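You operate a simulated robot arm through the tools that you are given. There is no shell and no other tool. Be economical: measure what you need, move in short steps, check, and stop when the job is done.

The job below is to be done with a simulated two-armed robot. You get a single attempt, and the scene is never put back.

JOB
Seat the white brace on the small frame, pin it with the drift pin and tighten the frame clamp.
Fine: the pin goes through the brace into the frame boss; fingers clear of the clamp pad.
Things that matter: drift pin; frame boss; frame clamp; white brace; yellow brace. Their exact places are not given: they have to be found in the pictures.

The check looks at the end state, three seconds after you hand in, the way a careful person would. Anything else that was tipped, shoved, dropped, spilled or broken makes it a failure.

ROBOT AND FRAMES
Two 7-joint arms with two-finger parallel grippers on one trunk, on a base that drives. Base frame: it is fixed to the floor where the robot stands at the start and does not move with it; the origin is under the middle of the robot, x ahead of it, y to its left, z up. Readings come in m, rad, newtons and seconds.
The left shoulder is at the start at [0.07, 0.13, 1.204], the right one opposite. With the tool pointing down near the work surface each hand reaches from about 0.1 to 0.5 m from the robot's upright axis, wherever it stands, measured 20 degrees to its own side. Places, roughly: frame boss [0.9, 0.1, 0.8]; frame clamp [1.2, 0.2, 0.9]. Payload 1.57 kg a hand.
Tool frame (each hand has its own): the origin (TCP) lies between the finger pads and is the grasp point; the fingertips stand 0.03 m ahead of it; z points along the fingers, y is the line along which they close. Largest opening 0.08 m; finger width 0.017, thickness 0.012; the body of the gripper, 0.04 by 0.082 m, starts 0.08 m behind the TCP.
Orientation is that of the tool frame in the base frame, as a unit quaternion [x, y, z, w]. With the fingers straight down and closing along the base's y, the tool's x points along the base's -x, its y along +y and its z along -z.

CONTROLS
- The arms move only by the tool step_arm. It takes "left_motion", "right_motion" or both (then of equal length, played together; a hand with none holds still); each is a list of rows, each a list of 3 entries, a list of its own where there are three numbers: the shift along the base's x, y, z in m, then the turn, a rotation vector about the base's x, y, z in rad, then the opening, from 0 (shut) to 1 (fully open). In form: [[[x, y, z], [wx, wy, wz], jaw], ...]. A call has 1 to 20 rows; each row shifts and turns the commanded pose from where the row before left it. Rows are played at 5 a second. More than 0.05 m and 0.15 rad between two rows, or a gripper value outside its range, and nothing of the call is played. Where a pose cannot be reached the arm comes as near as it can. A force on the tool above 80 N (or 10 N above the force at the start of the call, whichever is more), or a blocked arm, ends the call early, and 0.2 s more pass. Each finger travels about 0.108 m/s and halts on what it meets, pressing with about 30 N; the grip force reading is that of the motor and also rises with nothing between the fingers. The clock runs only during rows and for 0.2 s after the last one: add rows that do not move to give the fingers time. The reply holds the time, the measured pose of the TCP, the force on the tool along the base axes, the opening and the grip force, in the units named above and with some noise, with the torque about the TCP (base axes, N m) and any sound that the robot's microphone picked up.
- Cameras (640 x 400 px; columns grow to the right, rows downward): "scene" is now at [0.1337, 0.0193, 1.4272]; the picture's right is [0.24, -0.97, 0.00], its down [-0.62, -0.15, -0.77] and it looks along [0.75, 0.18, -0.64] (base axes); focal length 260 px, centre (320, 200). "left" rides on the left gripper at [0.072, 0.007, -0.122] in its tool frame; the picture's right is [-0.09, 1.00, 0.00], its down [-0.84, -0.08, -0.54] and it looks along [-0.54, -0.05, 0.84] (tool axes); focal length 238 px, centre (320, 200). "right" rides on the right gripper at [0.072, -0.007, -0.122] in its tool frame; the picture's right is [0.09, 1.00, 0.00], its down [-0.84, 0.08, -0.54] and it looks along [-0.54, 0.05, 0.84] (tool axes); focal length 238 px, centre (320, 200).
- get_image(camera): a new picture of that camera. It takes no simulated time.
- move_column(by): slides the trunk up (or, below 0, down) by that many m; the arms and the scene camera ride with it, the base frame stays. It gives what a move gives, with no picture.
- base_move(legs): drives the robot by 1 to 6 legs, each [ahead, left, turn to the left] in m, m and rad, along the robot's own axes; the way and the turn of a leg run together, so that a leg with both is an arc; at most 1.5 m and 3.142 rad a leg. The arms and the cameras ride along, it lands a little off, and it stops where it bumps. It gives what a move gives.
- turn_head(pan, tilt): turns the head with the scene camera to pan (to the left, within 1.501 rad either way) and tilt (down, from -0.506 to 1.204), counted from straight ahead of the robot. It gives what a move gives.
- pixel_to_xyz(camera, pixels): for up to 12 pixels [column, row] of the newest picture of that camera ("zoom" is the newest enlarged one), the place [x, y, z] in the base frame of the surface seen there, good to about 0.002 m. It takes no simulated time.
- zoom(camera, box): a new picture of the part [left, top, right, bottom] of that camera's present view, enlarged. It takes no simulated time.
- close_job(): hands the job in; it is judged then, once.

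Go step by step. Measure first, check grasps and placings, and put right what went wrong. The budget is 80 turns and 78 pictures, counting those below and the enlarged ones. Unless the task says otherwise, let go and move clear before handing in, and close with one line.

The tools are called after "Emit:" by a JSON object that holds its "op" and its "data". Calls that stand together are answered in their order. step_arm: Moves the arms, as the interface text tells. Its arguments: {"type":"object","properties":{"left_motion":{"type":"array","items":{"type":"array"}},"right_motion":{"type":"array","items":{"type":"array"}}},"required":[]} The other tools are called the same way: move_column (by) slides the trunk up or down; base_move (legs) drives the base; turn_head (pan, tilt) turns the head that bears the scene camera; get_image (camera) takes a picture; pixel_to_xyz (camera, pixels) gives the place of the surface under pixels of a picture; zoom (camera, box) takes an enlarged picture of a part of a camera's view; close_job () hands the job in.

At the start:

```text
time_s: 0.0
left_eef_pos: [0.3579, 0.294, 1.2264]
left_tcp_rot: [0.0, 1.0, 0.0, 0.0]
left_wrist_force: [0.1, 0.5, 0.8]
left_torque: [0.0, 0.01, -0.01]
left_finger_gap: 0.0802
left_grip_force: 0.0
right_eef_pos: [0.3278, -0.0122, 1.2516]
right_tcp_rot: [0.0, 1.0, -0.001, 0.0]
right_wrist_force: [-0.7, -0.1, 1.0]
right_torque: [-0.02, 0.02, -0.02]
right_finger_gap: 0.0801
right_grip_force: 0.0
trunk travel left (down, up): [-0.842, 0.098]
robot x, y, heading: [0.0002, 0.0004, 0.0]
head pan, tilt: [0.239, 0.689]
```

scene: 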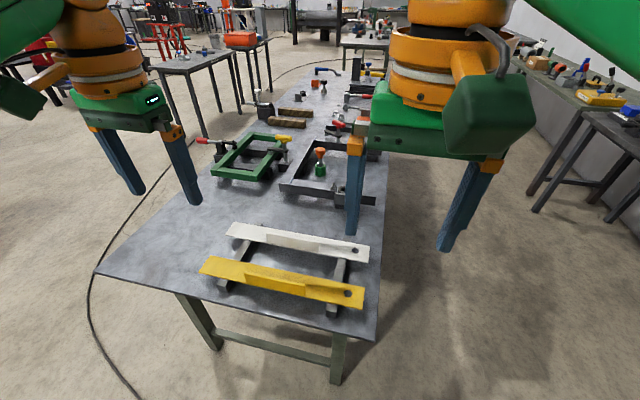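
right: 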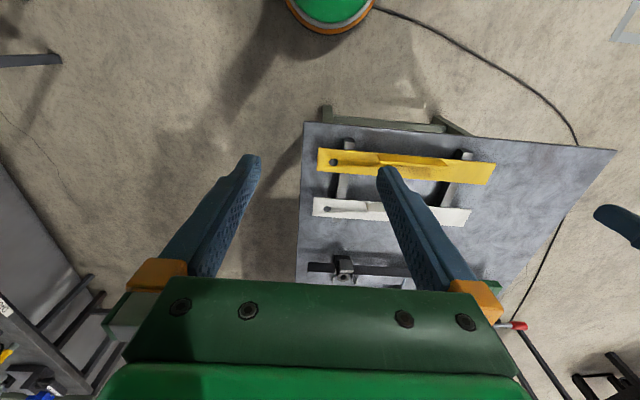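
left: 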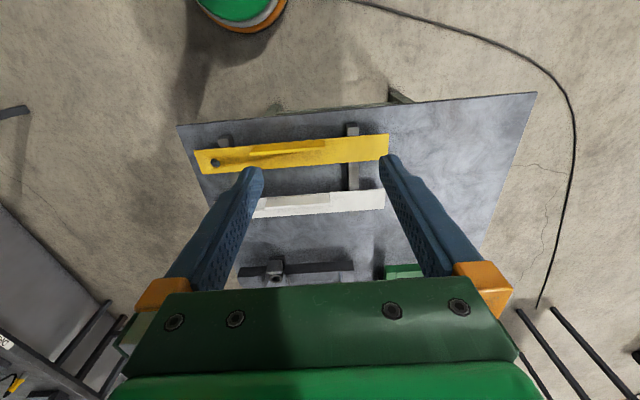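

The scene shows the white brace (230,230)-(368,255) and the yellow brace on a rack, with a dark frame and a green frame behind them. I'll zoom in to get details.

Emit:
{"op": "zoom", "data": {"camera": "scene", "box": [190, 60, 400, 191]}}

Emit:
{"op": "zoom", "data": {"camera": "scene", "box": [180, 190, 400, 327]}}

```text
3.05 times, centred on (295, 126) of scene
```

zoom: 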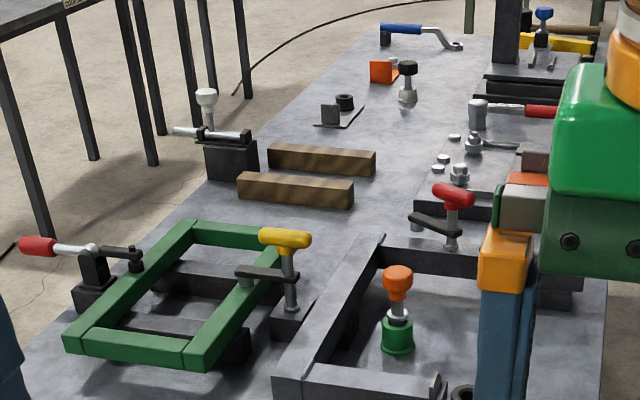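

```text
2.91 times, centred on (290, 258) of scene
```

zoom: 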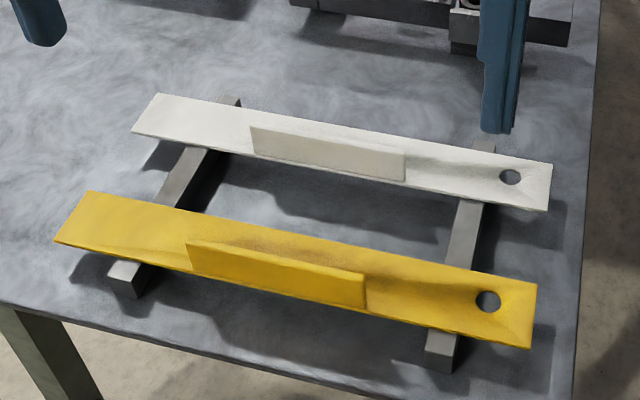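

The right hand hides part of the frame, so I'll shift it aside and look again.

Emit:
{"op": "step_arm", "data": {"right_motion": [[[-0.03, -0.05, 0], [0, 0, 0], 1], [[-0.03, -0.05, 0], [0, 0, 0], 1], [[-0.03, -0.05, 0], [0, 0, 0], 1], [[0, -0.05, 0], [0, 0, 0], 1], [[0, -0.03, 0], [0, 0, 0], 1]]}}

Emit:
{"op": "get_image", "data": {"camera": "scene"}}

Emit:
{"op": "zoom", "data": {"camera": "scene", "box": [260, 100, 420, 220]}}

```text
refused: row 1 steps farther than a row can; nothing moved
```

```text
72 pictures are left
```

scene: 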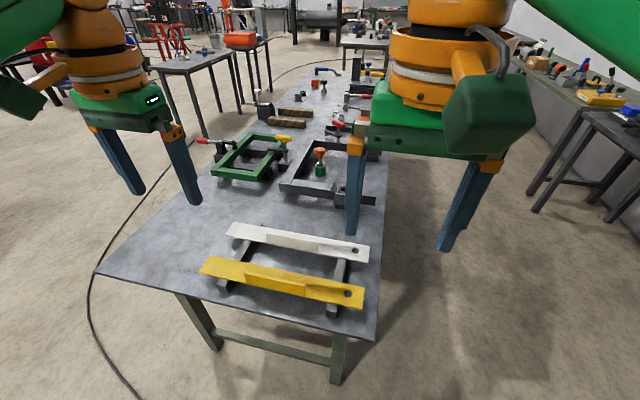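

```text
3.33 times, centred on (340, 160) of scene
```

zoom: 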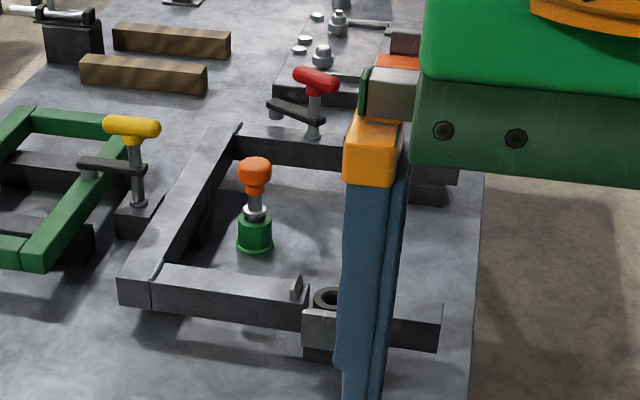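

The step exceeded the limit. I'll retry with smaller rows.

Emit:
{"op": "step_arm", "data": {"right_motion": [[[-0.02, -0.04, 0], [0, 0, 0], 1], [[-0.02, -0.04, 0], [0, 0, 0], 1], [[-0.02, -0.04, 0], [0, 0, 0], 1], [[0, -0.045, 0], [0, 0, 0], 1], [[0, -0.045, 0], [0, 0, 0], 1]]}}

Emit:
{"op": "zoom", "data": {"camera": "scene", "box": [260, 100, 420, 220]}}

```text
time_s: 1.2
left_eef_pos: [0.3574, 0.2927, 1.2265]
left_tcp_rot: [0.0, 1.0, 0.001, 0.001]
left_wrist_force: [-0.8, 0.5, -0.7]
left_torque: [0.0, -0.01, -0.01]
left_finger_gap: 0.0798
left_grip_force: 0.0
right_eef_pos: [0.2678, -0.2282, 1.2536]
right_tcp_rot: [-0.001, 1.0, 0.002, 0.0]
right_wrist_force: [0.0, -1.0, -0.1]
right_torque: [0.02, 0.01, 0.04]
right_finger_gap: 0.08
right_grip_force: 0.1
trunk travel left (down, up): [-0.842, 0.098]
robot x, y, heading: [-0.001, 0.0004, -0.002]
head pan, tilt: [0.239, 0.689]
```

```text
3.33 times, centred on (340, 160) of scene
```

zoom: 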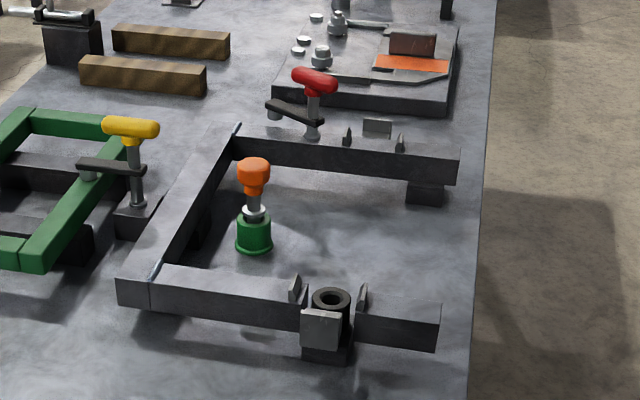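

Now the grey frame is clear: boss at zoom (330,300) with guides and end stop, far seat guides at (375,140), red clamp at (310,90), pin at (254,185) in a green holder. I'll measure these now.

Emit:
{"op": "pixel_to_xyz", "data": {"camera": "zoom", "pixels": [[320, 294], [340, 297], [318, 330], [296, 280], [362, 288], [230, 285], [400, 312], [347, 132], [400, 142], [377, 128], [254, 167], [255, 212]]}}

Emit:
{"op": "pixel_to_xyz", "data": {"camera": "zoom", "pixels": [[300, 76], [335, 84], [275, 105], [315, 112], [312, 134], [255, 235], [330, 300], [255, 192], [330, 290], [377, 152], [210, 180], [310, 160]]}}

Emit:
{"op": "zoom", "data": {"camera": "scene", "box": [190, 200, 390, 325]}}

Emit:
{"op": "pixel_to_xyz", "data": {"camera": "scene", "pixels": [[235, 225], [228, 234], [365, 241], [368, 260], [355, 251], [320, 247], [268, 235], [317, 252], [267, 243], [320, 239], [300, 236], [338, 285]]}}

```text
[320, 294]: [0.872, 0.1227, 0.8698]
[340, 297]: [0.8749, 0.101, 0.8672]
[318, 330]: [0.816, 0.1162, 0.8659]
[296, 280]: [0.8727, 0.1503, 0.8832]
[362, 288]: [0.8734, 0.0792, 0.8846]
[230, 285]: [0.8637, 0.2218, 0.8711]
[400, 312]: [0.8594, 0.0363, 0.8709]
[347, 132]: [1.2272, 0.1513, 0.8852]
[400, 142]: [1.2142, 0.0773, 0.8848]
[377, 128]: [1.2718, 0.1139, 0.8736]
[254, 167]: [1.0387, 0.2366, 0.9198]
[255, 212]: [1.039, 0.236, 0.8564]
```

```text
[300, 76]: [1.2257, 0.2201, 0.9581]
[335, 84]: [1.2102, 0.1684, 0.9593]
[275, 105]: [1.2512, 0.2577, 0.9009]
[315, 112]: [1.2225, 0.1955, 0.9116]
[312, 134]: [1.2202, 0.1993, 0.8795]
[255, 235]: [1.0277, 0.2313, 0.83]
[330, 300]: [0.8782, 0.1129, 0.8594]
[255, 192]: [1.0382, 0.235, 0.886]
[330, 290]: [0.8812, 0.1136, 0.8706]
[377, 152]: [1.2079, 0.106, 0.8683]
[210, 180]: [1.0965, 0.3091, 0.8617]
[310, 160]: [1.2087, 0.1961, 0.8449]
```

```text
3.20 times, centred on (290, 262) of scene
```

zoom: 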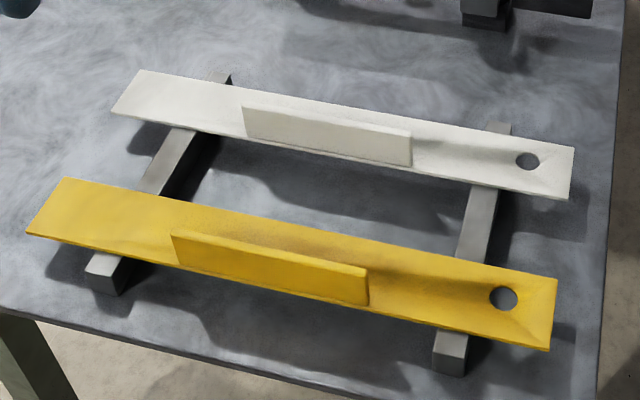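

```text
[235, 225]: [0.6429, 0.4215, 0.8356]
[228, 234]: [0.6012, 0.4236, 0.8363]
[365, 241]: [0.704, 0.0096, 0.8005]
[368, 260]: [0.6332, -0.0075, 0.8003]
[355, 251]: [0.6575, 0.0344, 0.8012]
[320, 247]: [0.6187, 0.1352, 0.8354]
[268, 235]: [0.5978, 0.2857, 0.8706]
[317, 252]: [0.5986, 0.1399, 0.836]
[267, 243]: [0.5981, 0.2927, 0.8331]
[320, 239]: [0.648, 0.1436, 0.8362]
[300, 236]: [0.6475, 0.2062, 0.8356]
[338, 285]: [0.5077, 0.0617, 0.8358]
```

Next I'll measure the white brace geometry more precisely from the zoom.

Emit:
{"op": "pixel_to_xyz", "data": {"camera": "zoom", "pixels": [[141, 74], [116, 111], [571, 149], [565, 195], [519, 165], [538, 158], [245, 110], [409, 134], [527, 152], [527, 171], [330, 100], [330, 122]]}}

Emit:
{"op": "pixel_to_xyz", "data": {"camera": "zoom", "pixels": [[245, 140], [408, 163], [430, 140], [250, 104], [500, 130], [480, 200], [160, 180], [220, 80], [400, 270], [320, 20], [498, 280], [350, 300]]}}

Emit:
{"op": "get_image", "data": {"camera": "left"}}

```text
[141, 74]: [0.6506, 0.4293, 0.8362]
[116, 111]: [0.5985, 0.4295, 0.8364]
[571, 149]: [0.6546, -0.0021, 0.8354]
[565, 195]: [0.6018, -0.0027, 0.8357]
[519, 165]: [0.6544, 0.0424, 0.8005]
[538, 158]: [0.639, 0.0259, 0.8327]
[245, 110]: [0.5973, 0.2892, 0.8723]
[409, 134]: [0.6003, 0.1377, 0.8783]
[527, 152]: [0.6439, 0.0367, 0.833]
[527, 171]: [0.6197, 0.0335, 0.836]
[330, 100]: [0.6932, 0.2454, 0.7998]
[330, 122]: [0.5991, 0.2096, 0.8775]
```

```text
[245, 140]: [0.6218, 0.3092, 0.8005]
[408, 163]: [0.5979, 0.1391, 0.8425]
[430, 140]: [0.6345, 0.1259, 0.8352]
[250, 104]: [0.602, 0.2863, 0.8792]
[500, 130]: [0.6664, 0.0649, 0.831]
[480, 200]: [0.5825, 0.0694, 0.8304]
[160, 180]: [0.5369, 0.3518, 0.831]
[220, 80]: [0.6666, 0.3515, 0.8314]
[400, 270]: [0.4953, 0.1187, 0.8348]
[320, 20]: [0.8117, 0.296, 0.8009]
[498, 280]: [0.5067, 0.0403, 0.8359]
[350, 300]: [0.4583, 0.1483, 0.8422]
```

```text
68 pictures are left
```

left: 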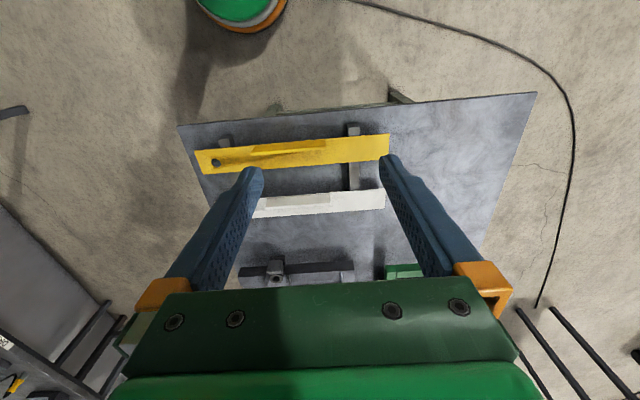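

The brace's flange runs along its near edge, y 0.138 to 0.289 and up to z 0.88, and its hole is at about (0.63, 0.035). I'll measure the table edges and the free floor to the right to plan the drive.

Emit:
{"op": "pixel_to_xyz", "data": {"camera": "scene", "pixels": [[376, 336], [98, 271], [240, 300], [384, 200], [388, 160], [450, 300], [540, 260], [180, 185], [255, 357], [335, 380], [390, 110], [600, 200]]}}

Emit:
{"op": "turn_head", "data": {"pan": -0.7, "tilt": 0.75}}

Emit:
{"op": "get_image", "data": {"camera": "scene"}}

```text
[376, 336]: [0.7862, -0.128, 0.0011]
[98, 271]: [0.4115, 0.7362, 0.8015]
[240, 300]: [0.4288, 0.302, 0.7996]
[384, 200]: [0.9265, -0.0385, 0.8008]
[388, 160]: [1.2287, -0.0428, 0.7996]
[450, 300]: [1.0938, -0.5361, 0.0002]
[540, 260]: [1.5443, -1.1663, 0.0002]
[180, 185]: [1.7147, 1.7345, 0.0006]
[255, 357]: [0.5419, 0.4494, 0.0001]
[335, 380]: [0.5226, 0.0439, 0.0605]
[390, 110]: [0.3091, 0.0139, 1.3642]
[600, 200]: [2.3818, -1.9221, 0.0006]
```

```text
time_s: 2.4
left_eef_pos: [0.3567, 0.2922, 1.2258]
left_tcp_rot: [-0.001, 1.0, 0.0, 0.0]
left_wrist_force: [0.3, 0.1, 0.1]
left_torque: [0.01, 0.03, 0.0]
left_finger_gap: 0.08
left_grip_force: 0.1
right_eef_pos: [0.2676, -0.2242, 1.2524]
right_tcp_rot: [0.0, 1.0, -0.001, 0.0]
right_wrist_force: [-0.7, -0.3, 0.2]
right_torque: [0.0, 0.02, -0.01]
right_finger_gap: 0.0799
right_grip_force: 0.0
trunk travel left (down, up): [-0.842, 0.098]
robot x, y, heading: [-0.0028, 0.0012, -0.007]
head pan, tilt: [-0.7, 0.75]
```

```text
67 pictures are left
```

scene: 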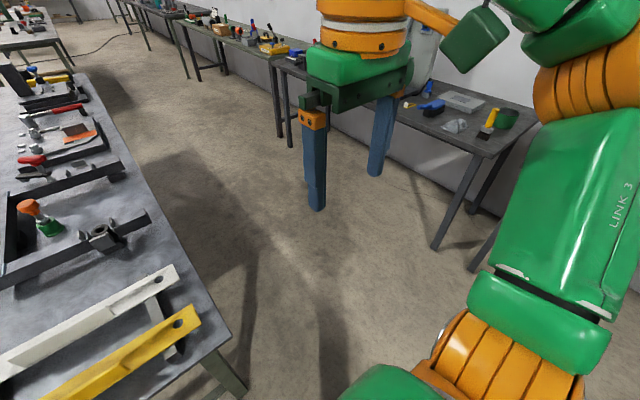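

The table's near edge is x≈0.41 and its right edge y≈-0.045, with free floor on the right. I'll drive slightly closer while turning the left hand +90° so it closes along x.

Emit:
{"op": "base_move", "data": {"legs": [[0.13, 0.05, 0.0]]}}

Emit:
{"op": "step_arm", "data": {"left_motion": [[[0, 0, 0], [0, 0, 0.145], 1], [[0, 0, 0], [0, 0, 0.145], 1], [[0, 0, 0], [0, 0, 0.145], 1], [[0, 0, 0], [0, 0, 0.145], 1], [[0, 0, 0], [0, 0, 0.145], 1], [[0, 0, 0], [0, 0, 0.145], 1], [[0, 0, 0], [0, 0, 0.145], 1], [[0, 0, 0], [0, 0, 0.145], 1], [[0, 0, 0], [0, 0, 0.145], 1], [[0, 0, 0], [0, 0, 0.145], 1], [[0, 0, 0], [0, 0, 0.121], 1], [[0, 0, 0], [0, 0, 0], 1]]}}

Emit:
{"op": "turn_head", "data": {"pan": 0.2, "tilt": 0.75}}

Emit:
{"op": "get_image", "data": {"camera": "scene"}}

Emit:
{"op": "get_image", "data": {"camera": "left"}}

```text
time_s: 3.8
left_eef_pos: [0.4806, 0.3428, 1.2282]
left_tcp_rot: [0.0, 1.0, 0.001, 0.001]
left_wrist_force: [0.4, 0.3, 0.0]
left_torque: [0.01, -0.04, -0.01]
left_finger_gap: 0.0797
left_grip_force: 0.1
right_eef_pos: [0.3919, -0.1758, 1.2546]
right_tcp_rot: [0.0, 1.0, 0.001, 0.002]
right_wrist_force: [0.0, -0.6, 0.1]
right_torque: [-0.01, -0.03, 0.04]
right_finger_gap: 0.08
right_grip_force: 0.1
trunk travel left (down, up): [-0.842, 0.098]
robot x, y, heading: [0.1281, 0.0498, 0.003]
head pan, tilt: [-0.7, 0.75]
```

```text
time_s: 6.3
left_eef_pos: [0.4848, 0.3439, 1.2262]
left_tcp_rot: [0.709, -0.705, -0.001, 0.0]
left_wrist_force: [0.7, 0.5, -0.5]
left_torque: [-0.01, 0.01, -0.01]
left_finger_gap: 0.08
left_grip_force: 0.0
right_eef_pos: [0.396, -0.174, 1.2534]
right_tcp_rot: [-0.001, 1.0, 0.0, 0.0]
right_wrist_force: [-0.5, -0.3, 1.2]
right_torque: [-0.01, -0.01, 0.03]
right_finger_gap: 0.0802
right_grip_force: 0.1
trunk travel left (down, up): [-0.842, 0.098]
robot x, y, heading: [0.1273, 0.0478, -0.001]
head pan, tilt: [-0.7, 0.75]
```

```text
time_s: 7.5
left_eef_pos: [0.4849, 0.3441, 1.226]
left_tcp_rot: [0.707, -0.707, -0.001, 0.0]
left_wrist_force: [-0.7, -0.4, -0.8]
left_torque: [0.01, 0.03, -0.01]
left_finger_gap: 0.0799
left_grip_force: 0.1
right_eef_pos: [0.3954, -0.1754, 1.2543]
right_tcp_rot: [0.0, 1.0, -0.001, -0.001]
right_wrist_force: [-0.6, -0.4, 1.0]
right_torque: [0.02, -0.01, 0.0]
right_finger_gap: 0.0799
right_grip_force: 0.1
trunk travel left (down, up): [-0.842, 0.098]
robot x, y, heading: [0.1255, 0.0511, 0.004]
head pan, tilt: [0.201, 0.75]
```

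```text
66 pictures are left
```

scene: 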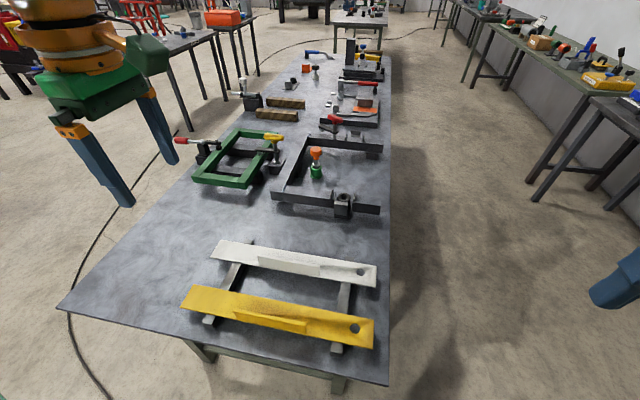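

```text
65 pictures are left
```

left: 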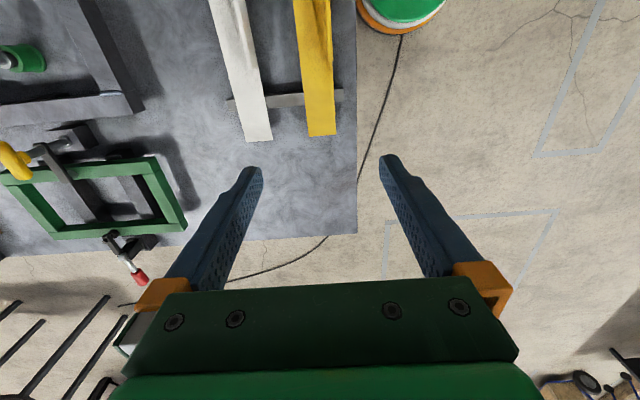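

The yaw worked and the view is better. I'll re-measure the white brace from here.

Emit:
{"op": "zoom", "data": {"camera": "scene", "box": [200, 230, 390, 349]}}

```text
3.36 times, centred on (295, 290) of scene
```

zoom: 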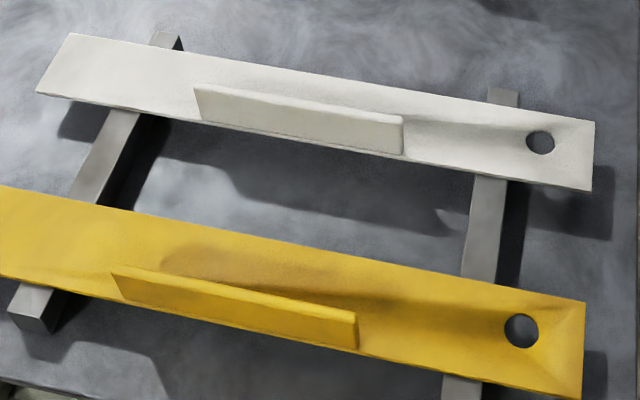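

Emit:
{"op": "pixel_to_xyz", "data": {"camera": "zoom", "pixels": [[72, 36], [39, 92], [594, 124], [590, 188], [540, 130], [538, 154], [525, 141], [555, 143], [210, 89], [390, 118], [300, 103], [300, 125]]}}

Emit:
{"op": "pixel_to_xyz", "data": {"camera": "zoom", "pixels": [[300, 99], [300, 96], [402, 120], [400, 150], [197, 92], [205, 120], [340, 140], [230, 92], [380, 115]]}}

```text
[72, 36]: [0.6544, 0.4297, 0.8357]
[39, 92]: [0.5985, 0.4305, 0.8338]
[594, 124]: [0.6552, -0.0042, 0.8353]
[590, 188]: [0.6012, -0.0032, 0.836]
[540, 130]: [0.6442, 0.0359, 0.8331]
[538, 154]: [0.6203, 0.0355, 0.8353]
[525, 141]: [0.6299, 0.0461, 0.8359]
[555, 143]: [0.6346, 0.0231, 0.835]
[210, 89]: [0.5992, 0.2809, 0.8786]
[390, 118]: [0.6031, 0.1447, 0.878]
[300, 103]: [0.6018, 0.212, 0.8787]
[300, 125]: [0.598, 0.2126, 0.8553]
```

```text
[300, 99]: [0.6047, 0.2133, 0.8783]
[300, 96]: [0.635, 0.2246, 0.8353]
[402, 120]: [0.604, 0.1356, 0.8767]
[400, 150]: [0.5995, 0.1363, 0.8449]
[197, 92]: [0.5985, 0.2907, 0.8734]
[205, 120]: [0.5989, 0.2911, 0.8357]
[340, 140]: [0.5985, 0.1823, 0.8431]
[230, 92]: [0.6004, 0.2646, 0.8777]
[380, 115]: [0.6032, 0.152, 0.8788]
```

The flange is centred at (0.602, 0.213) with its top at z 0.879. I'll move the left hand above it.

Emit:
{"op": "step_arm", "data": {"left_motion": [[[0.0195, -0.0218, 0], [0, 0, 0], 1], [[0.0195, -0.0218, 0], [0, 0, 0], 1], [[0.0195, -0.0218, 0], [0, 0, 0], 1], [[0.0195, -0.0218, 0], [0, 0, 0], 1], [[0.0195, -0.0218, 0], [0, 0, 0], 1], [[0.0195, -0.0218, 0], [0, 0, 0], 1], [[0, 0, -0.046], [0, 0, 0], 1], [[0, 0, -0.046], [0, 0, 0], 1], [[0, 0, -0.046], [0, 0, 0], 1], [[0, 0, -0.046], [0, 0, 0], 1], [[0, 0, -0.046], [0, 0, 0], 1], [[0, 0, -0.046], [0, 0, 0], 1], [[0, 0, 0], [0, 0, 0], 1]]}}

Emit:
{"op": "get_image", "data": {"camera": "left"}}

Emit:
{"op": "get_image", "data": {"camera": "scene"}}

```text
time_s: 10.3
left_eef_pos: [0.5072, 0.2577, 0.9213]
left_tcp_rot: [0.708, -0.706, 0.001, 0.0]
left_wrist_force: [-0.5, 0.2, -0.3]
left_torque: [0.0, 0.0, -0.02]
left_finger_gap: 0.08
left_grip_force: 0.1
left hand out of reach, approached as far as the arm can: row 2, 3, 4, 5, 6, 11, 12
right_eef_pos: [0.3951, -0.176, 1.254]
right_tcp_rot: [0.0, 1.0, 0.0, 0.0]
right_wrist_force: [-0.3, -0.7, 0.5]
right_torque: [-0.04, -0.02, 0.0]
right_finger_gap: 0.0798
right_grip_force: 0.0
trunk travel left (down, up): [-0.842, 0.098]
robot x, y, heading: [0.1287, 0.0468, -0.001]
head pan, tilt: [0.201, 0.75]
```

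```text
63 pictures are left
```

left: 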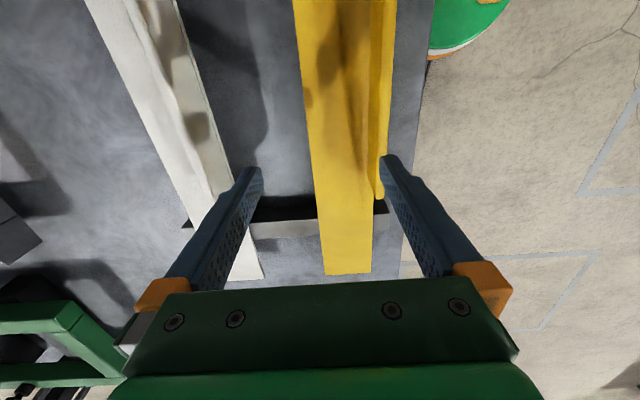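

```text
62 pictures are left
```

scene: 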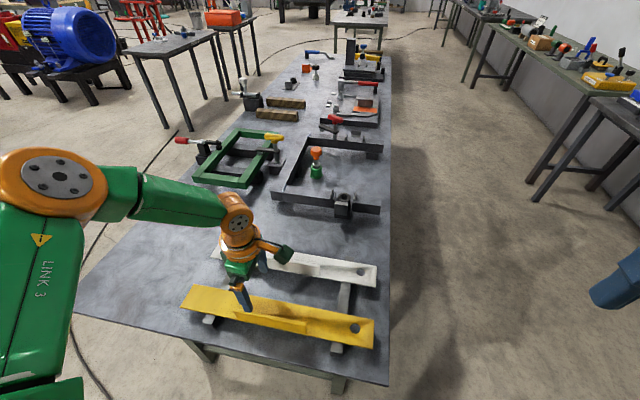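

The left arm stopped short at (0.507, 0.258). I'll raise it a little and drive the base closer by 0.1 m.

Emit:
{"op": "step_arm", "data": {"left_motion": [[[0, 0, 0.04], [0, 0, 0], 1], [[0, 0, 0.04], [0, 0, 0], 1], [[0, 0, 0], [0, 0, 0], 1]]}}

Emit:
{"op": "base_move", "data": {"legs": [[0.1, -0.02, 0.0]]}}

```text
time_s: 11.2
left_eef_pos: [0.5108, 0.2581, 1.0018]
left_tcp_rot: [0.708, -0.706, -0.001, -0.001]
left_wrist_force: [0.5, 0.0, -0.2]
left_torque: [0.05, 0.0, -0.01]
left_finger_gap: 0.08
left_grip_force: 0.0
right_eef_pos: [0.3962, -0.1761, 1.254]
right_tcp_rot: [-0.001, 1.0, -0.001, -0.001]
right_wrist_force: [-0.8, -0.6, -0.8]
right_torque: [0.01, 0.0, 0.04]
right_finger_gap: 0.08
right_grip_force: 0.1
trunk travel left (down, up): [-0.842, 0.098]
robot x, y, heading: [0.1287, 0.0505, 0.004]
head pan, tilt: [0.201, 0.75]
```

```text
time_s: 12.3
left_eef_pos: [0.6048, 0.2384, 1.0023]
left_tcp_rot: [0.708, -0.706, 0.002, -0.002]
left_wrist_force: [-0.6, -0.6, -0.4]
left_torque: [-0.02, -0.02, 0.02]
left_finger_gap: 0.0801
left_grip_force: 0.1
right_eef_pos: [0.4889, -0.1942, 1.2551]
right_tcp_rot: [0.0, 1.0, -0.001, 0.003]
right_wrist_force: [0.0, 0.8, 0.4]
right_torque: [0.03, -0.03, 0.01]
right_finger_gap: 0.0802
right_grip_force: 0.1
trunk travel left (down, up): [-0.842, 0.098]
robot x, y, heading: [0.2234, 0.0328, 0.0]
head pan, tilt: [0.201, 0.75]
```

I'm almost above the flange with no bump. Fine alignment and lowering to z≈0.91.

Emit:
{"op": "step_arm", "data": {"left_motion": [[[-0.0028, -0.0254, 0], [0, 0, 0], 1], [[0, 0, -0.045], [0, 0, 0], 1], [[0, 0, -0.037], [0, 0, 0], 1], [[0, 0, 0], [0, 0, 0], 1]]}}

Emit:
{"op": "get_image", "data": {"camera": "left"}}

```text
time_s: 13.3
left_eef_pos: [0.5973, 0.22, 0.9256]
left_tcp_rot: [0.708, -0.706, -0.002, -0.001]
left_wrist_force: [-0.1, 0.2, -0.8]
left_torque: [0.01, -0.01, 0.01]
left_finger_gap: 0.0799
left_grip_force: 0.0
left hand out of reach, approached as far as the arm can: row 3
right_eef_pos: [0.4944, -0.195, 1.2539]
right_tcp_rot: [-0.001, 1.0, 0.001, 0.0]
right_wrist_force: [-0.4, 0.0, -0.8]
right_torque: [0.02, -0.02, 0.03]
right_finger_gap: 0.0798
right_grip_force: 0.1
trunk travel left (down, up): [-0.842, 0.098]
robot x, y, heading: [0.2303, 0.0277, 0.003]
head pan, tilt: [0.201, 0.75]
```

```text
61 pictures are left
```

left: 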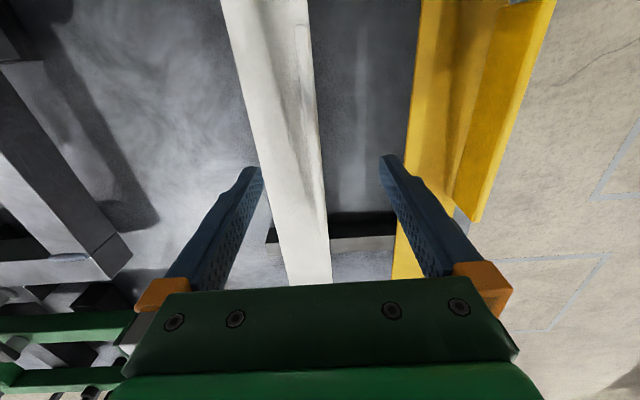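

The downward reach is the limit, so I'll raise the hand and lower the trunk by 0.15.

Emit:
{"op": "step_arm", "data": {"left_motion": [[[0.004, -0.006, 0.045], [0, 0, 0], 1], [[0, 0, 0.045], [0, 0, 0], 1], [[0, 0, 0.045], [0, 0, 0], 1], [[0, 0, 0], [0, 0, 0], 1]]}}

Emit:
{"op": "move_column", "data": {"by": -0.15}}

```text
time_s: 14.3
left_eef_pos: [0.6032, 0.2151, 1.0621]
left_tcp_rot: [0.709, -0.706, -0.001, 0.0]
left_wrist_force: [0.5, -0.6, 0.9]
left_torque: [-0.01, 0.01, 0.0]
left_finger_gap: 0.0801
left_grip_force: 0.1
right_eef_pos: [0.4932, -0.1942, 1.2539]
right_tcp_rot: [-0.001, 1.0, -0.001, 0.0]
right_wrist_force: [0.1, -1.4, -0.4]
right_torque: [-0.03, 0.0, 0.03]
right_finger_gap: 0.0804
right_grip_force: 0.0
trunk travel left (down, up): [-0.842, 0.098]
robot x, y, heading: [0.2279, 0.0285, -0.001]
head pan, tilt: [0.201, 0.75]
```

```text
time_s: 16.1
left_eef_pos: [0.603, 0.2141, 0.9119]
left_tcp_rot: [0.708, -0.706, 0.0, -0.001]
left_wrist_force: [-0.4, 0.2, 0.3]
left_torque: [-0.01, 0.0, 0.03]
left_finger_gap: 0.0801
left_grip_force: 0.1
right_eef_pos: [0.4927, -0.1954, 1.1041]
right_tcp_rot: [-0.001, 1.0, 0.0, 0.0]
right_wrist_force: [0.0, 0.9, -0.1]
right_torque: [0.03, -0.01, 0.01]
right_finger_gap: 0.08
right_grip_force: 0.1
trunk travel left (down, up): [-0.692, 0.248]
robot x, y, heading: [0.2249, 0.0303, 0.005]
head pan, tilt: [0.201, 0.75]
```

Now at (0.603, 0.214, 0.912). I'll lower to 0.871 and check with an image before closing.

Emit:
{"op": "step_arm", "data": {"left_motion": [[[-0.001, -0.001, -0.02], [0, 0, 0], 1], [[0, 0, -0.02], [0, 0, 0], 1], [[0, 0, 0], [0, 0, 0], 1]]}}

Emit:
{"op": "get_image", "data": {"camera": "left"}}

Emit:
{"op": "zoom", "data": {"camera": "scene", "box": [200, 200, 400, 325]}}

```text
time_s: 16.9
left_eef_pos: [0.602, 0.2145, 0.8705]
left_tcp_rot: [0.708, -0.706, -0.001, 0.0]
left_wrist_force: [0.2, -0.2, -0.1]
left_torque: [0.01, -0.01, 0.03]
left_finger_gap: 0.0799
left_grip_force: 0.1
right_eef_pos: [0.4929, -0.1949, 1.1043]
right_tcp_rot: [-0.001, 1.0, 0.0, 0.001]
right_wrist_force: [0.5, -0.1, -0.2]
right_torque: [0.02, -0.01, -0.02]
right_finger_gap: 0.0801
right_grip_force: 0.1
trunk travel left (down, up): [-0.692, 0.248]
robot x, y, heading: [0.2238, 0.026, 0.004]
head pan, tilt: [0.201, 0.75]
```

```text
60 pictures are left
```

left: 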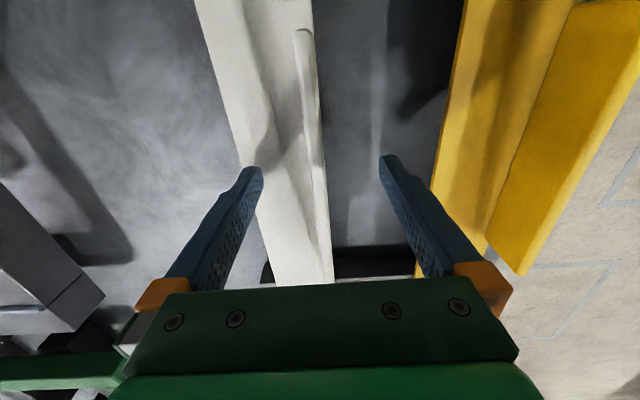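

```text
3.20 times, centred on (300, 262) of scene
```

zoom: 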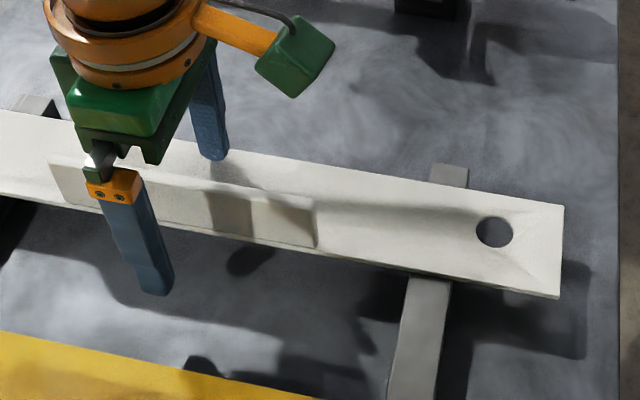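

The flange sits between the fingers, so I'll close the jaw and wait.

Emit:
{"op": "step_arm", "data": {"left_motion": [[[0, 0, 0], [0, 0, 0], 0.5], [[0, 0, 0], [0, 0, 0], 0.2], [[0, 0, 0], [0, 0, 0], 0], [[0, 0, 0], [0, 0, 0], 0], [[0, 0, 0], [0, 0, 0], 0], [[0, 0, 0], [0, 0, 0], 0]]}}

Emit:
{"op": "step_arm", "data": {"left_motion": [[[0, 0, 0.02], [0, 0, 0], 0], [[0, 0, 0.03], [0, 0, 0], 0], [[0, 0, 0.03], [0, 0, 0], 0], [[0, 0, 0], [0, 0, 0], 0], [[0, 0, 0], [0, 0, 0], 0]]}}

Emit:
{"op": "get_image", "data": {"camera": "scene"}}

Emit:
{"op": "get_image", "data": {"camera": "left"}}

```text
time_s: 18.2
left_eef_pos: [0.6023, 0.2146, 0.8702]
left_tcp_rot: [0.708, -0.706, 0.0, 0.0]
left_wrist_force: [0.0, 0.0, 0.0]
left_torque: [-0.01, -0.04, -0.32]
left_finger_gap: 0.0081
left_grip_force: 27.2
right_eef_pos: [0.4928, -0.1944, 1.104]
right_tcp_rot: [-0.001, 1.0, 0.0, 0.0]
right_wrist_force: [-0.7, -0.2, 0.5]
right_torque: [0.03, 0.02, 0.01]
right_finger_gap: 0.0799
right_grip_force: 0.0
trunk travel left (down, up): [-0.692, 0.248]
robot x, y, heading: [0.2242, 0.0281, -0.001]
head pan, tilt: [0.201, 0.75]
```

```text
time_s: 19.4
left_eef_pos: [0.6038, 0.2146, 0.9492]
left_tcp_rot: [0.709, -0.706, -0.002, 0.001]
left_wrist_force: [-0.7, 0.1, -11.8]
left_torque: [-0.04, 0.19, 0.0]
left_finger_gap: 0.008
left_grip_force: 27.3
right_eef_pos: [0.496, -0.193, 1.1035]
right_tcp_rot: [-0.001, 1.0, 0.0, -0.001]
right_wrist_force: [-0.2, -0.2, -0.5]
right_torque: [0.04, -0.02, 0.03]
right_finger_gap: 0.08
right_grip_force: 0.0
trunk travel left (down, up): [-0.692, 0.248]
robot x, y, heading: [0.2241, 0.0287, -0.002]
head pan, tilt: [0.201, 0.75]
```

```text
58 pictures are left
```

scene: 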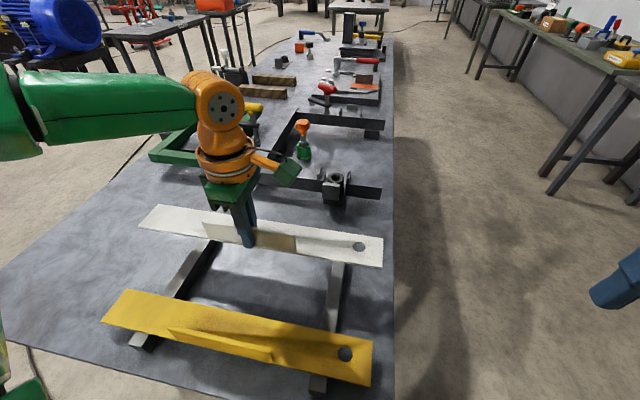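

```text
57 pictures are left
```

left: 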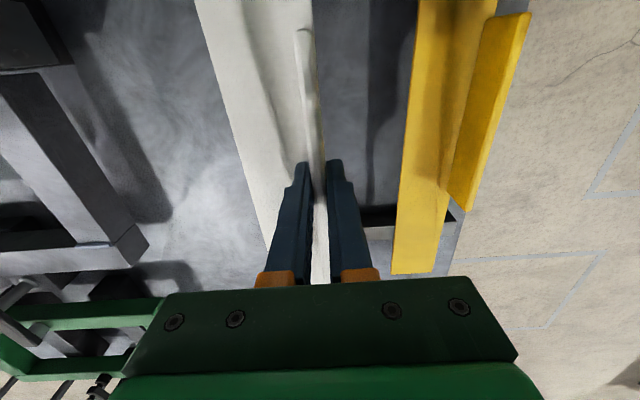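

The brace is held level (11.8 N, gap 8 mm). I'll lift higher, back off, and drive round to the right side of the table.

Emit:
{"op": "step_arm", "data": {"left_motion": [[[-0.01, 0, 0.04], [0, 0, 0], 0], [[-0.01, 0, 0.04], [0, 0, 0], 0], [[-0.01, 0, 0.04], [0, 0, 0], 0], [[0, 0, 0], [0, 0, 0], 0]]}}

Emit:
{"op": "base_move", "data": {"legs": [[-0.35, 0, 0], [0, -0.48, 0], [0.5, 0, 0]]}}

Emit:
{"op": "get_image", "data": {"camera": "scene"}}

```text
time_s: 20.4
left_eef_pos: [0.5754, 0.2152, 1.0694]
left_tcp_rot: [0.708, -0.706, -0.001, 0.001]
left_wrist_force: [0.6, 1.0, -11.3]
left_torque: [-0.04, 0.22, 0.01]
left_finger_gap: 0.0079
left_grip_force: 26.7
right_eef_pos: [0.4964, -0.1931, 1.1037]
right_tcp_rot: [-0.001, 1.0, 0.001, -0.001]
right_wrist_force: [-0.8, 0.2, -0.8]
right_torque: [0.01, 0.02, 0.01]
right_finger_gap: 0.0799
right_grip_force: 0.1
trunk travel left (down, up): [-0.692, 0.248]
robot x, y, heading: [0.2255, 0.0302, 0.006]
head pan, tilt: [0.201, 0.75]
```

```text
time_s: 27.7
left_eef_pos: [0.718, -0.2604, 1.0699]
left_tcp_rot: [0.712, -0.702, -0.001, 0.001]
left_wrist_force: [-0.3, 0.1, -11.8]
left_torque: [-0.04, 0.17, -0.01]
left_finger_gap: 0.0077
left_grip_force: 27.1
right_eef_pos: [0.6422, -0.6699, 1.1039]
right_tcp_rot: [-0.005, 1.0, 0.001, -0.001]
right_wrist_force: [-0.1, -0.6, 0.2]
right_torque: [0.03, -0.02, 0.0]
right_finger_gap: 0.0801
right_grip_force: 0.1
trunk travel left (down, up): [-0.692, 0.248]
robot x, y, heading: [0.3728, -0.4516, 0.012]
head pan, tilt: [0.201, 0.75]
```

```text
56 pictures are left
```

scene: 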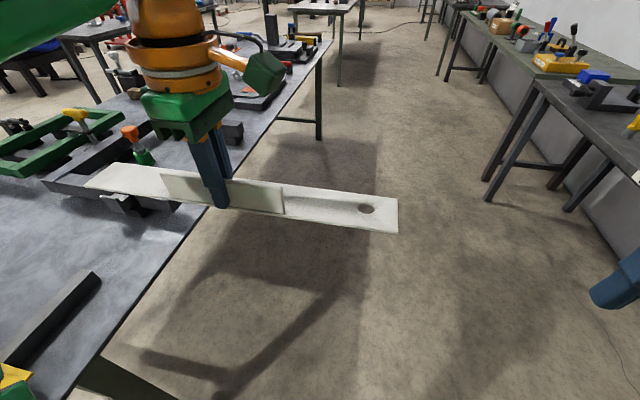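

All clear ahead. I'll drive on by 0.54 and turn 45° left.

Emit:
{"op": "base_move", "data": {"legs": [[0.54, 0, 0], [0, 0, 0.773]]}}

Emit:
{"op": "get_image", "data": {"camera": "scene"}}

```text
time_s: 32.9
left_eef_pos: [1.0322, -0.0659, 1.0691]
left_tcp_rot: [0.925, -0.38, -0.001, 0.001]
left_wrist_force: [0.2, 0.0, -11.3]
left_torque: [-0.18, 0.13, 0.0]
left_finger_gap: 0.0081
left_grip_force: 27.3
right_eef_pos: [1.2633, -0.4116, 1.1032]
right_tcp_rot: [-0.383, 0.924, -0.001, -0.001]
right_wrist_force: [-0.4, 0.0, -0.2]
right_torque: [-0.01, -0.01, 0.02]
right_finger_gap: 0.08
right_grip_force: 0.0
trunk travel left (down, up): [-0.692, 0.248]
robot x, y, heading: [0.9125, -0.4422, 0.789]
head pan, tilt: [0.201, 0.75]
```

```text
55 pictures are left
```

scene: 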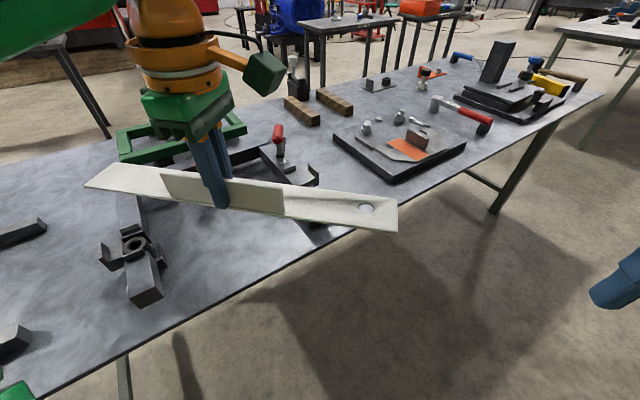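

I'll rotate the held brace clockwise by 135° in the air so the hole end points to -x.

Emit:
{"op": "step_arm", "data": {"left_motion": [[[0, 0, 0], [0, 0, -0.1476], 0], [[0, 0, 0], [0, 0, -0.1476], 0], [[0, 0, 0], [0, 0, -0.1476], 0], [[0, 0, 0], [0, 0, -0.1476], 0], [[0, 0, 0], [0, 0, -0.1476], 0], [[0, 0, 0], [0, 0, -0.1476], 0], [[0, 0, 0], [0, 0, -0.1476], 0], [[0, 0, 0], [0, 0, -0.1476], 0], [[0, 0, 0], [0, 0, -0.1476], 0], [[0, 0, 0], [0, 0, -0.1476], 0], [[0, 0, 0], [0, 0, -0.1476], 0], [[0, 0, 0], [0, 0, -0.1476], 0], [[0, 0, 0], [0, 0, -0.1476], 0], [[0, 0, 0], [0, 0, -0.1476], 0], [[0, 0, 0], [0, 0, -0.1476], 0], [[0, 0, 0], [0, 0, -0.1476], 0], [[0, 0, 0], [0, 0, 0], 0]]}}

Emit:
{"op": "get_image", "data": {"camera": "scene"}}

```text
time_s: 36.5
left_eef_pos: [1.0315, -0.0664, 1.0683]
left_tcp_rot: [0.001, 1.0, -0.002, 0.0]
left_wrist_force: [0.1, 0.2, -12.1]
left_torque: [0.19, 0.0, -0.03]
left_finger_gap: 0.0079
left_grip_force: 26.7
right_eef_pos: [1.2651, -0.4112, 1.1042]
right_tcp_rot: [-0.383, 0.924, -0.001, 0.0]
right_wrist_force: [-0.5, 0.7, -0.7]
right_torque: [0.0, -0.01, 0.01]
right_finger_gap: 0.0801
right_grip_force: 0.0
trunk travel left (down, up): [-0.692, 0.248]
robot x, y, heading: [0.9168, -0.4392, 0.79]
head pan, tilt: [0.201, 0.75]
```

```text
54 pictures are left
```

scene: 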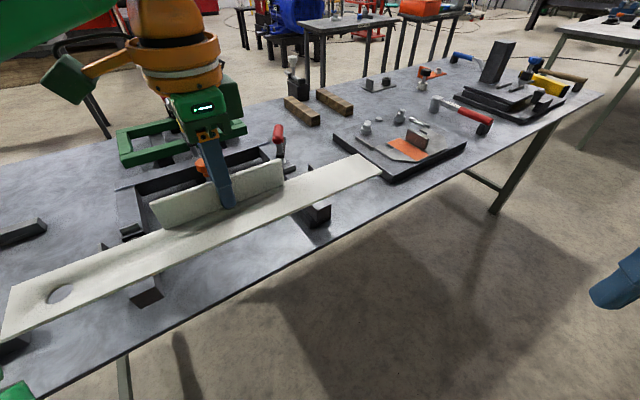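

The orientation is right, hole toward -x and flange on the +y side. Now I'll approach the table.

Emit:
{"op": "base_move", "data": {"legs": [[0.127, 0.126, 0]]}}

Emit:
{"op": "get_image", "data": {"camera": "scene"}}

Emit:
{"op": "get_image", "data": {"camera": "left"}}

```text
time_s: 38.0
left_eef_pos: [1.0313, 0.109, 1.0706]
left_tcp_rot: [0.001, 1.0, 0.0, 0.0]
left_wrist_force: [-0.3, -1.3, -11.4]
left_torque: [0.24, 0.08, -0.04]
left_finger_gap: 0.008
left_grip_force: 26.8
right_eef_pos: [1.2653, -0.2358, 1.1033]
right_tcp_rot: [-0.383, 0.924, 0.001, 0.0]
right_wrist_force: [1.2, -1.1, -0.3]
right_torque: [0.0, -0.01, 0.03]
right_finger_gap: 0.0801
right_grip_force: 0.1
trunk travel left (down, up): [-0.692, 0.248]
robot x, y, heading: [0.9167, -0.2671, 0.791]
head pan, tilt: [0.201, 0.75]
```

```text
53 pictures are left
```

scene: 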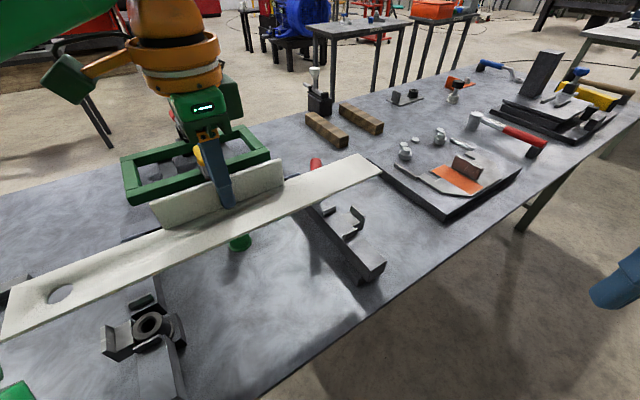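

```text
52 pictures are left
```

left: 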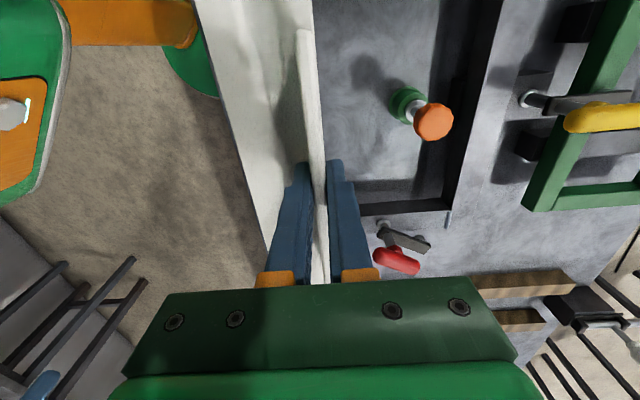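

The boss (150,322) and far seat (350,220) are both visible. I'll zoom in and measure them.

Emit:
{"op": "zoom", "data": {"camera": "scene", "box": [80, 280, 220, 367]}}

Emit:
{"op": "pixel_to_xyz", "data": {"camera": "scene", "pixels": [[332, 207], [352, 208], [361, 222], [345, 240], [372, 282], [340, 262], [325, 213]]}}

Emit:
{"op": "zoom", "data": {"camera": "scene", "box": [280, 180, 400, 255]}}

```text
4.57 times, centred on (150, 324) of scene
```

zoom: 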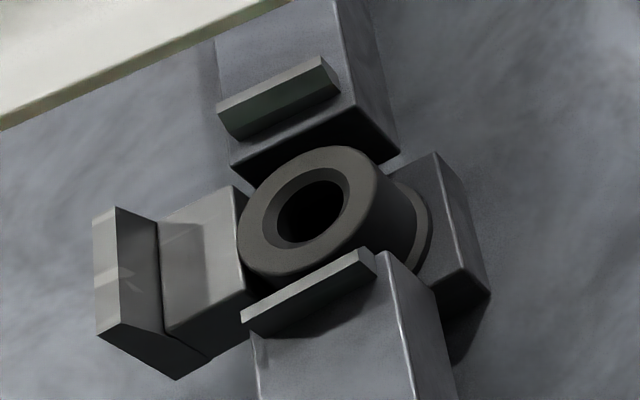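

```text
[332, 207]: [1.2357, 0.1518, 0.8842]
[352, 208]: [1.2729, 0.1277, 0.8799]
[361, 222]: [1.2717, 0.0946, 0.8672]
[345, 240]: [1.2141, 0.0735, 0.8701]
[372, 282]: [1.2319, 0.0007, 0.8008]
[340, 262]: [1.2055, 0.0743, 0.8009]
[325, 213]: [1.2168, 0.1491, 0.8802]
```

```text
5.33 times, centred on (340, 218) of scene
```

zoom: 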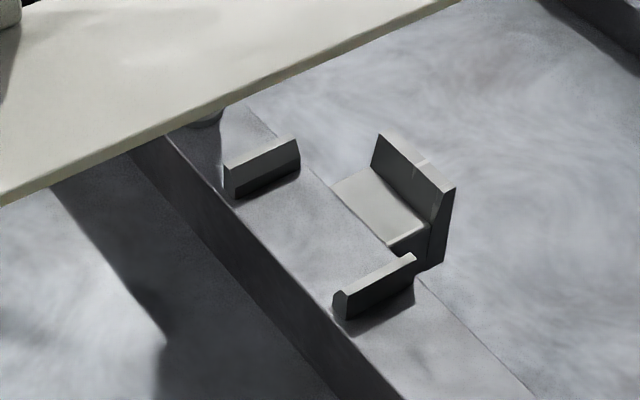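

Emit:
{"op": "pixel_to_xyz", "data": {"camera": "zoom", "pixels": [[238, 196], [298, 168], [230, 168], [290, 140], [340, 295], [410, 258], [378, 138], [448, 184], [410, 205], [370, 172], [270, 240], [345, 310]]}}

Emit:
{"op": "zoom", "data": {"camera": "scene", "box": [80, 280, 220, 367]}}

Emit:
{"op": "pixel_to_xyz", "data": {"camera": "zoom", "pixels": [[240, 225], [378, 190], [300, 150], [290, 275], [255, 250], [360, 165], [310, 183], [118, 210], [155, 225], [200, 240], [330, 65], [335, 90]]}}

Emit:
{"op": "pixel_to_xyz", "data": {"camera": "zoom", "pixels": [[235, 135], [225, 110], [245, 310], [365, 255], [375, 262], [280, 30], [320, 380], [345, 205], [275, 215], [300, 243], [318, 172], [165, 325]]}}

```text
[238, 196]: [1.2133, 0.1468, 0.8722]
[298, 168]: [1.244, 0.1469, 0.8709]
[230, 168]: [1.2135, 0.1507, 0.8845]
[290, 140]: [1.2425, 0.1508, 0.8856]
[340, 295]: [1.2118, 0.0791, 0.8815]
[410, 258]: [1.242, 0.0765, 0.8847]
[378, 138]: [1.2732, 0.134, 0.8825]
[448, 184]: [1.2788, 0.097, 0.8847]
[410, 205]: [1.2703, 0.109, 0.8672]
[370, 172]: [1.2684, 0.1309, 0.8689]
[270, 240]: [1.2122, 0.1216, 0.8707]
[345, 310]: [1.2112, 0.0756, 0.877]
```

```text
4.57 times, centred on (150, 324) of scene
```

zoom: 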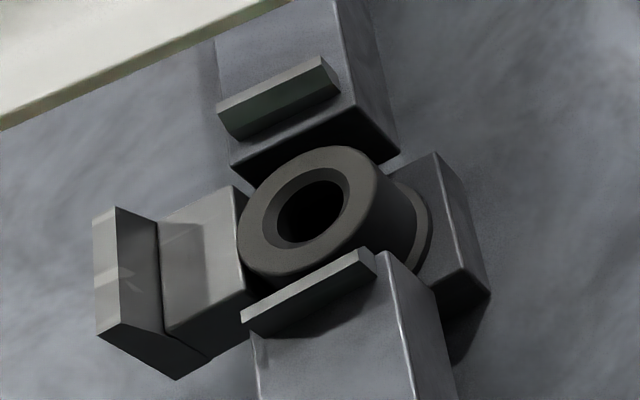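

```text
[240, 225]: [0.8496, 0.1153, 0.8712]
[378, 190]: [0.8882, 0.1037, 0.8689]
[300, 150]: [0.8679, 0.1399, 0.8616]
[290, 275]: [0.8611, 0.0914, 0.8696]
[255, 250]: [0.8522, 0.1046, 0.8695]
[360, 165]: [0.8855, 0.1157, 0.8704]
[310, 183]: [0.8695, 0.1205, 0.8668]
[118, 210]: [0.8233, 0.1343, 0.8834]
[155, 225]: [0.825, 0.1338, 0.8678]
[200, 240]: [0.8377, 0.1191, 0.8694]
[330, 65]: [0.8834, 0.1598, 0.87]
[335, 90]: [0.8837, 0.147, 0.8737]
```

```text
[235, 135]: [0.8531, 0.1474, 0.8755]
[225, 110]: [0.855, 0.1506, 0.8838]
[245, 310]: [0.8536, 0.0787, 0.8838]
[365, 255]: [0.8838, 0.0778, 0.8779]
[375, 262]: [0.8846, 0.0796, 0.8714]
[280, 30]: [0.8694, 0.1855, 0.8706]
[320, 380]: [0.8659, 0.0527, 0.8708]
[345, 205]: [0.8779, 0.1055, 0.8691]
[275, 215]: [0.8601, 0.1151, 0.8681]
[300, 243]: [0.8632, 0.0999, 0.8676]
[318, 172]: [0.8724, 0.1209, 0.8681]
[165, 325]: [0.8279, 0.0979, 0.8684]
```

The boss centre is about (0.869, 0.113) and the seat is 0.871 high. I'll check where the brace hole is relative to the TCP now.

Emit:
{"op": "zoom", "data": {"camera": "scene", "box": [0, 255, 144, 345]}}

Emit:
{"op": "pixel_to_xyz", "data": {"camera": "scene", "pixels": [[46, 294], [73, 291], [60, 284], [59, 303], [8, 285], [3, 338], [361, 155], [380, 171], [200, 209], [230, 229]]}}

```text
4.44 times, centred on (72, 300) of scene
```

zoom: 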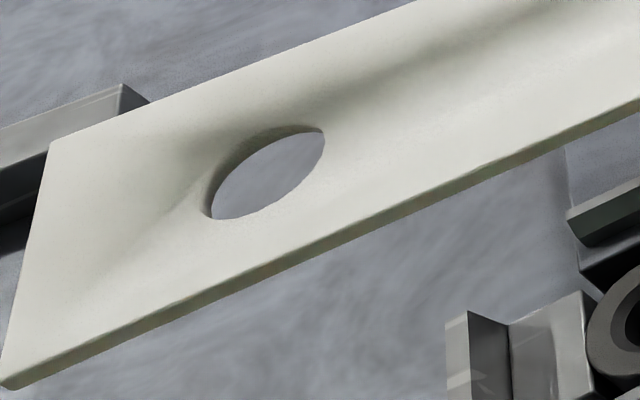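

```text
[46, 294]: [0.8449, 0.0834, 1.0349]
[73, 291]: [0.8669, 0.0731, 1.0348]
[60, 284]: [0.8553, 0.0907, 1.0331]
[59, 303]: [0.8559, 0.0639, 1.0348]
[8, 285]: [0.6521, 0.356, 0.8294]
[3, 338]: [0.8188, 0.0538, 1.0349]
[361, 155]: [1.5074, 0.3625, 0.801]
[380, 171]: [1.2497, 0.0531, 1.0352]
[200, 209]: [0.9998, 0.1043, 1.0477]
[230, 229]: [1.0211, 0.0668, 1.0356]
```

Emit:
{"op": "pixel_to_xyz", "data": {"camera": "zoom", "pixels": [[205, 212], [324, 133], [212, 185], [322, 155], [235, 217], [300, 128], [52, 145], [6, 378], [265, 142], [270, 205], [400, 215], [420, 5]]}}

Emit:
{"op": "zoom", "data": {"camera": "scene", "box": [280, 130, 400, 205]}}

Emit:
{"op": "pixel_to_xyz", "data": {"camera": "zoom", "pixels": [[425, 135], [530, 208], [480, 175], [300, 300], [20, 160], [12, 195], [350, 170]]}}

```text
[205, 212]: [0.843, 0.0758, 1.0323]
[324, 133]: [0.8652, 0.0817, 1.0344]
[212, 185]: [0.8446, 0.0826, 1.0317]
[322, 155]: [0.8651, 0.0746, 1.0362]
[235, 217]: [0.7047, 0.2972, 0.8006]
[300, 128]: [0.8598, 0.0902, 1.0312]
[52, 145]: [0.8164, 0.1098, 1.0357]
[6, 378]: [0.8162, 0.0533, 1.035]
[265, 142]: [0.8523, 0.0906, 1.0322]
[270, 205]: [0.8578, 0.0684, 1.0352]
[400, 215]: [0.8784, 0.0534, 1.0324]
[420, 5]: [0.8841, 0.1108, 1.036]
```

```text
5.33 times, centred on (340, 168) of scene
```

zoom: 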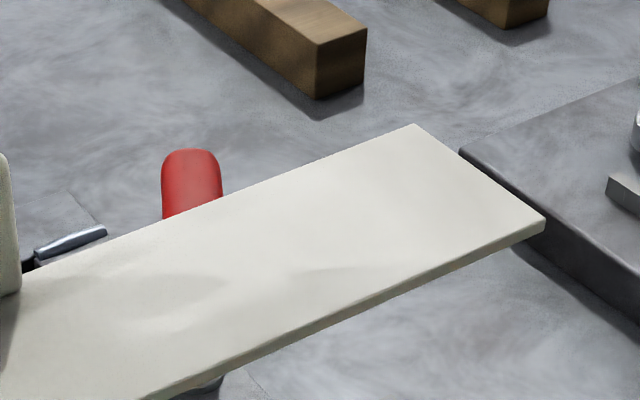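

```text
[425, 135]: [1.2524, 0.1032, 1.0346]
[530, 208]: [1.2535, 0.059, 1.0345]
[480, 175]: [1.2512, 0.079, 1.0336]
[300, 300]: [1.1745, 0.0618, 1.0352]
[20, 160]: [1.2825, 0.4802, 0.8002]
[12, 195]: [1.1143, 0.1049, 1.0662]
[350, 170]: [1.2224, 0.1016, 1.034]
```

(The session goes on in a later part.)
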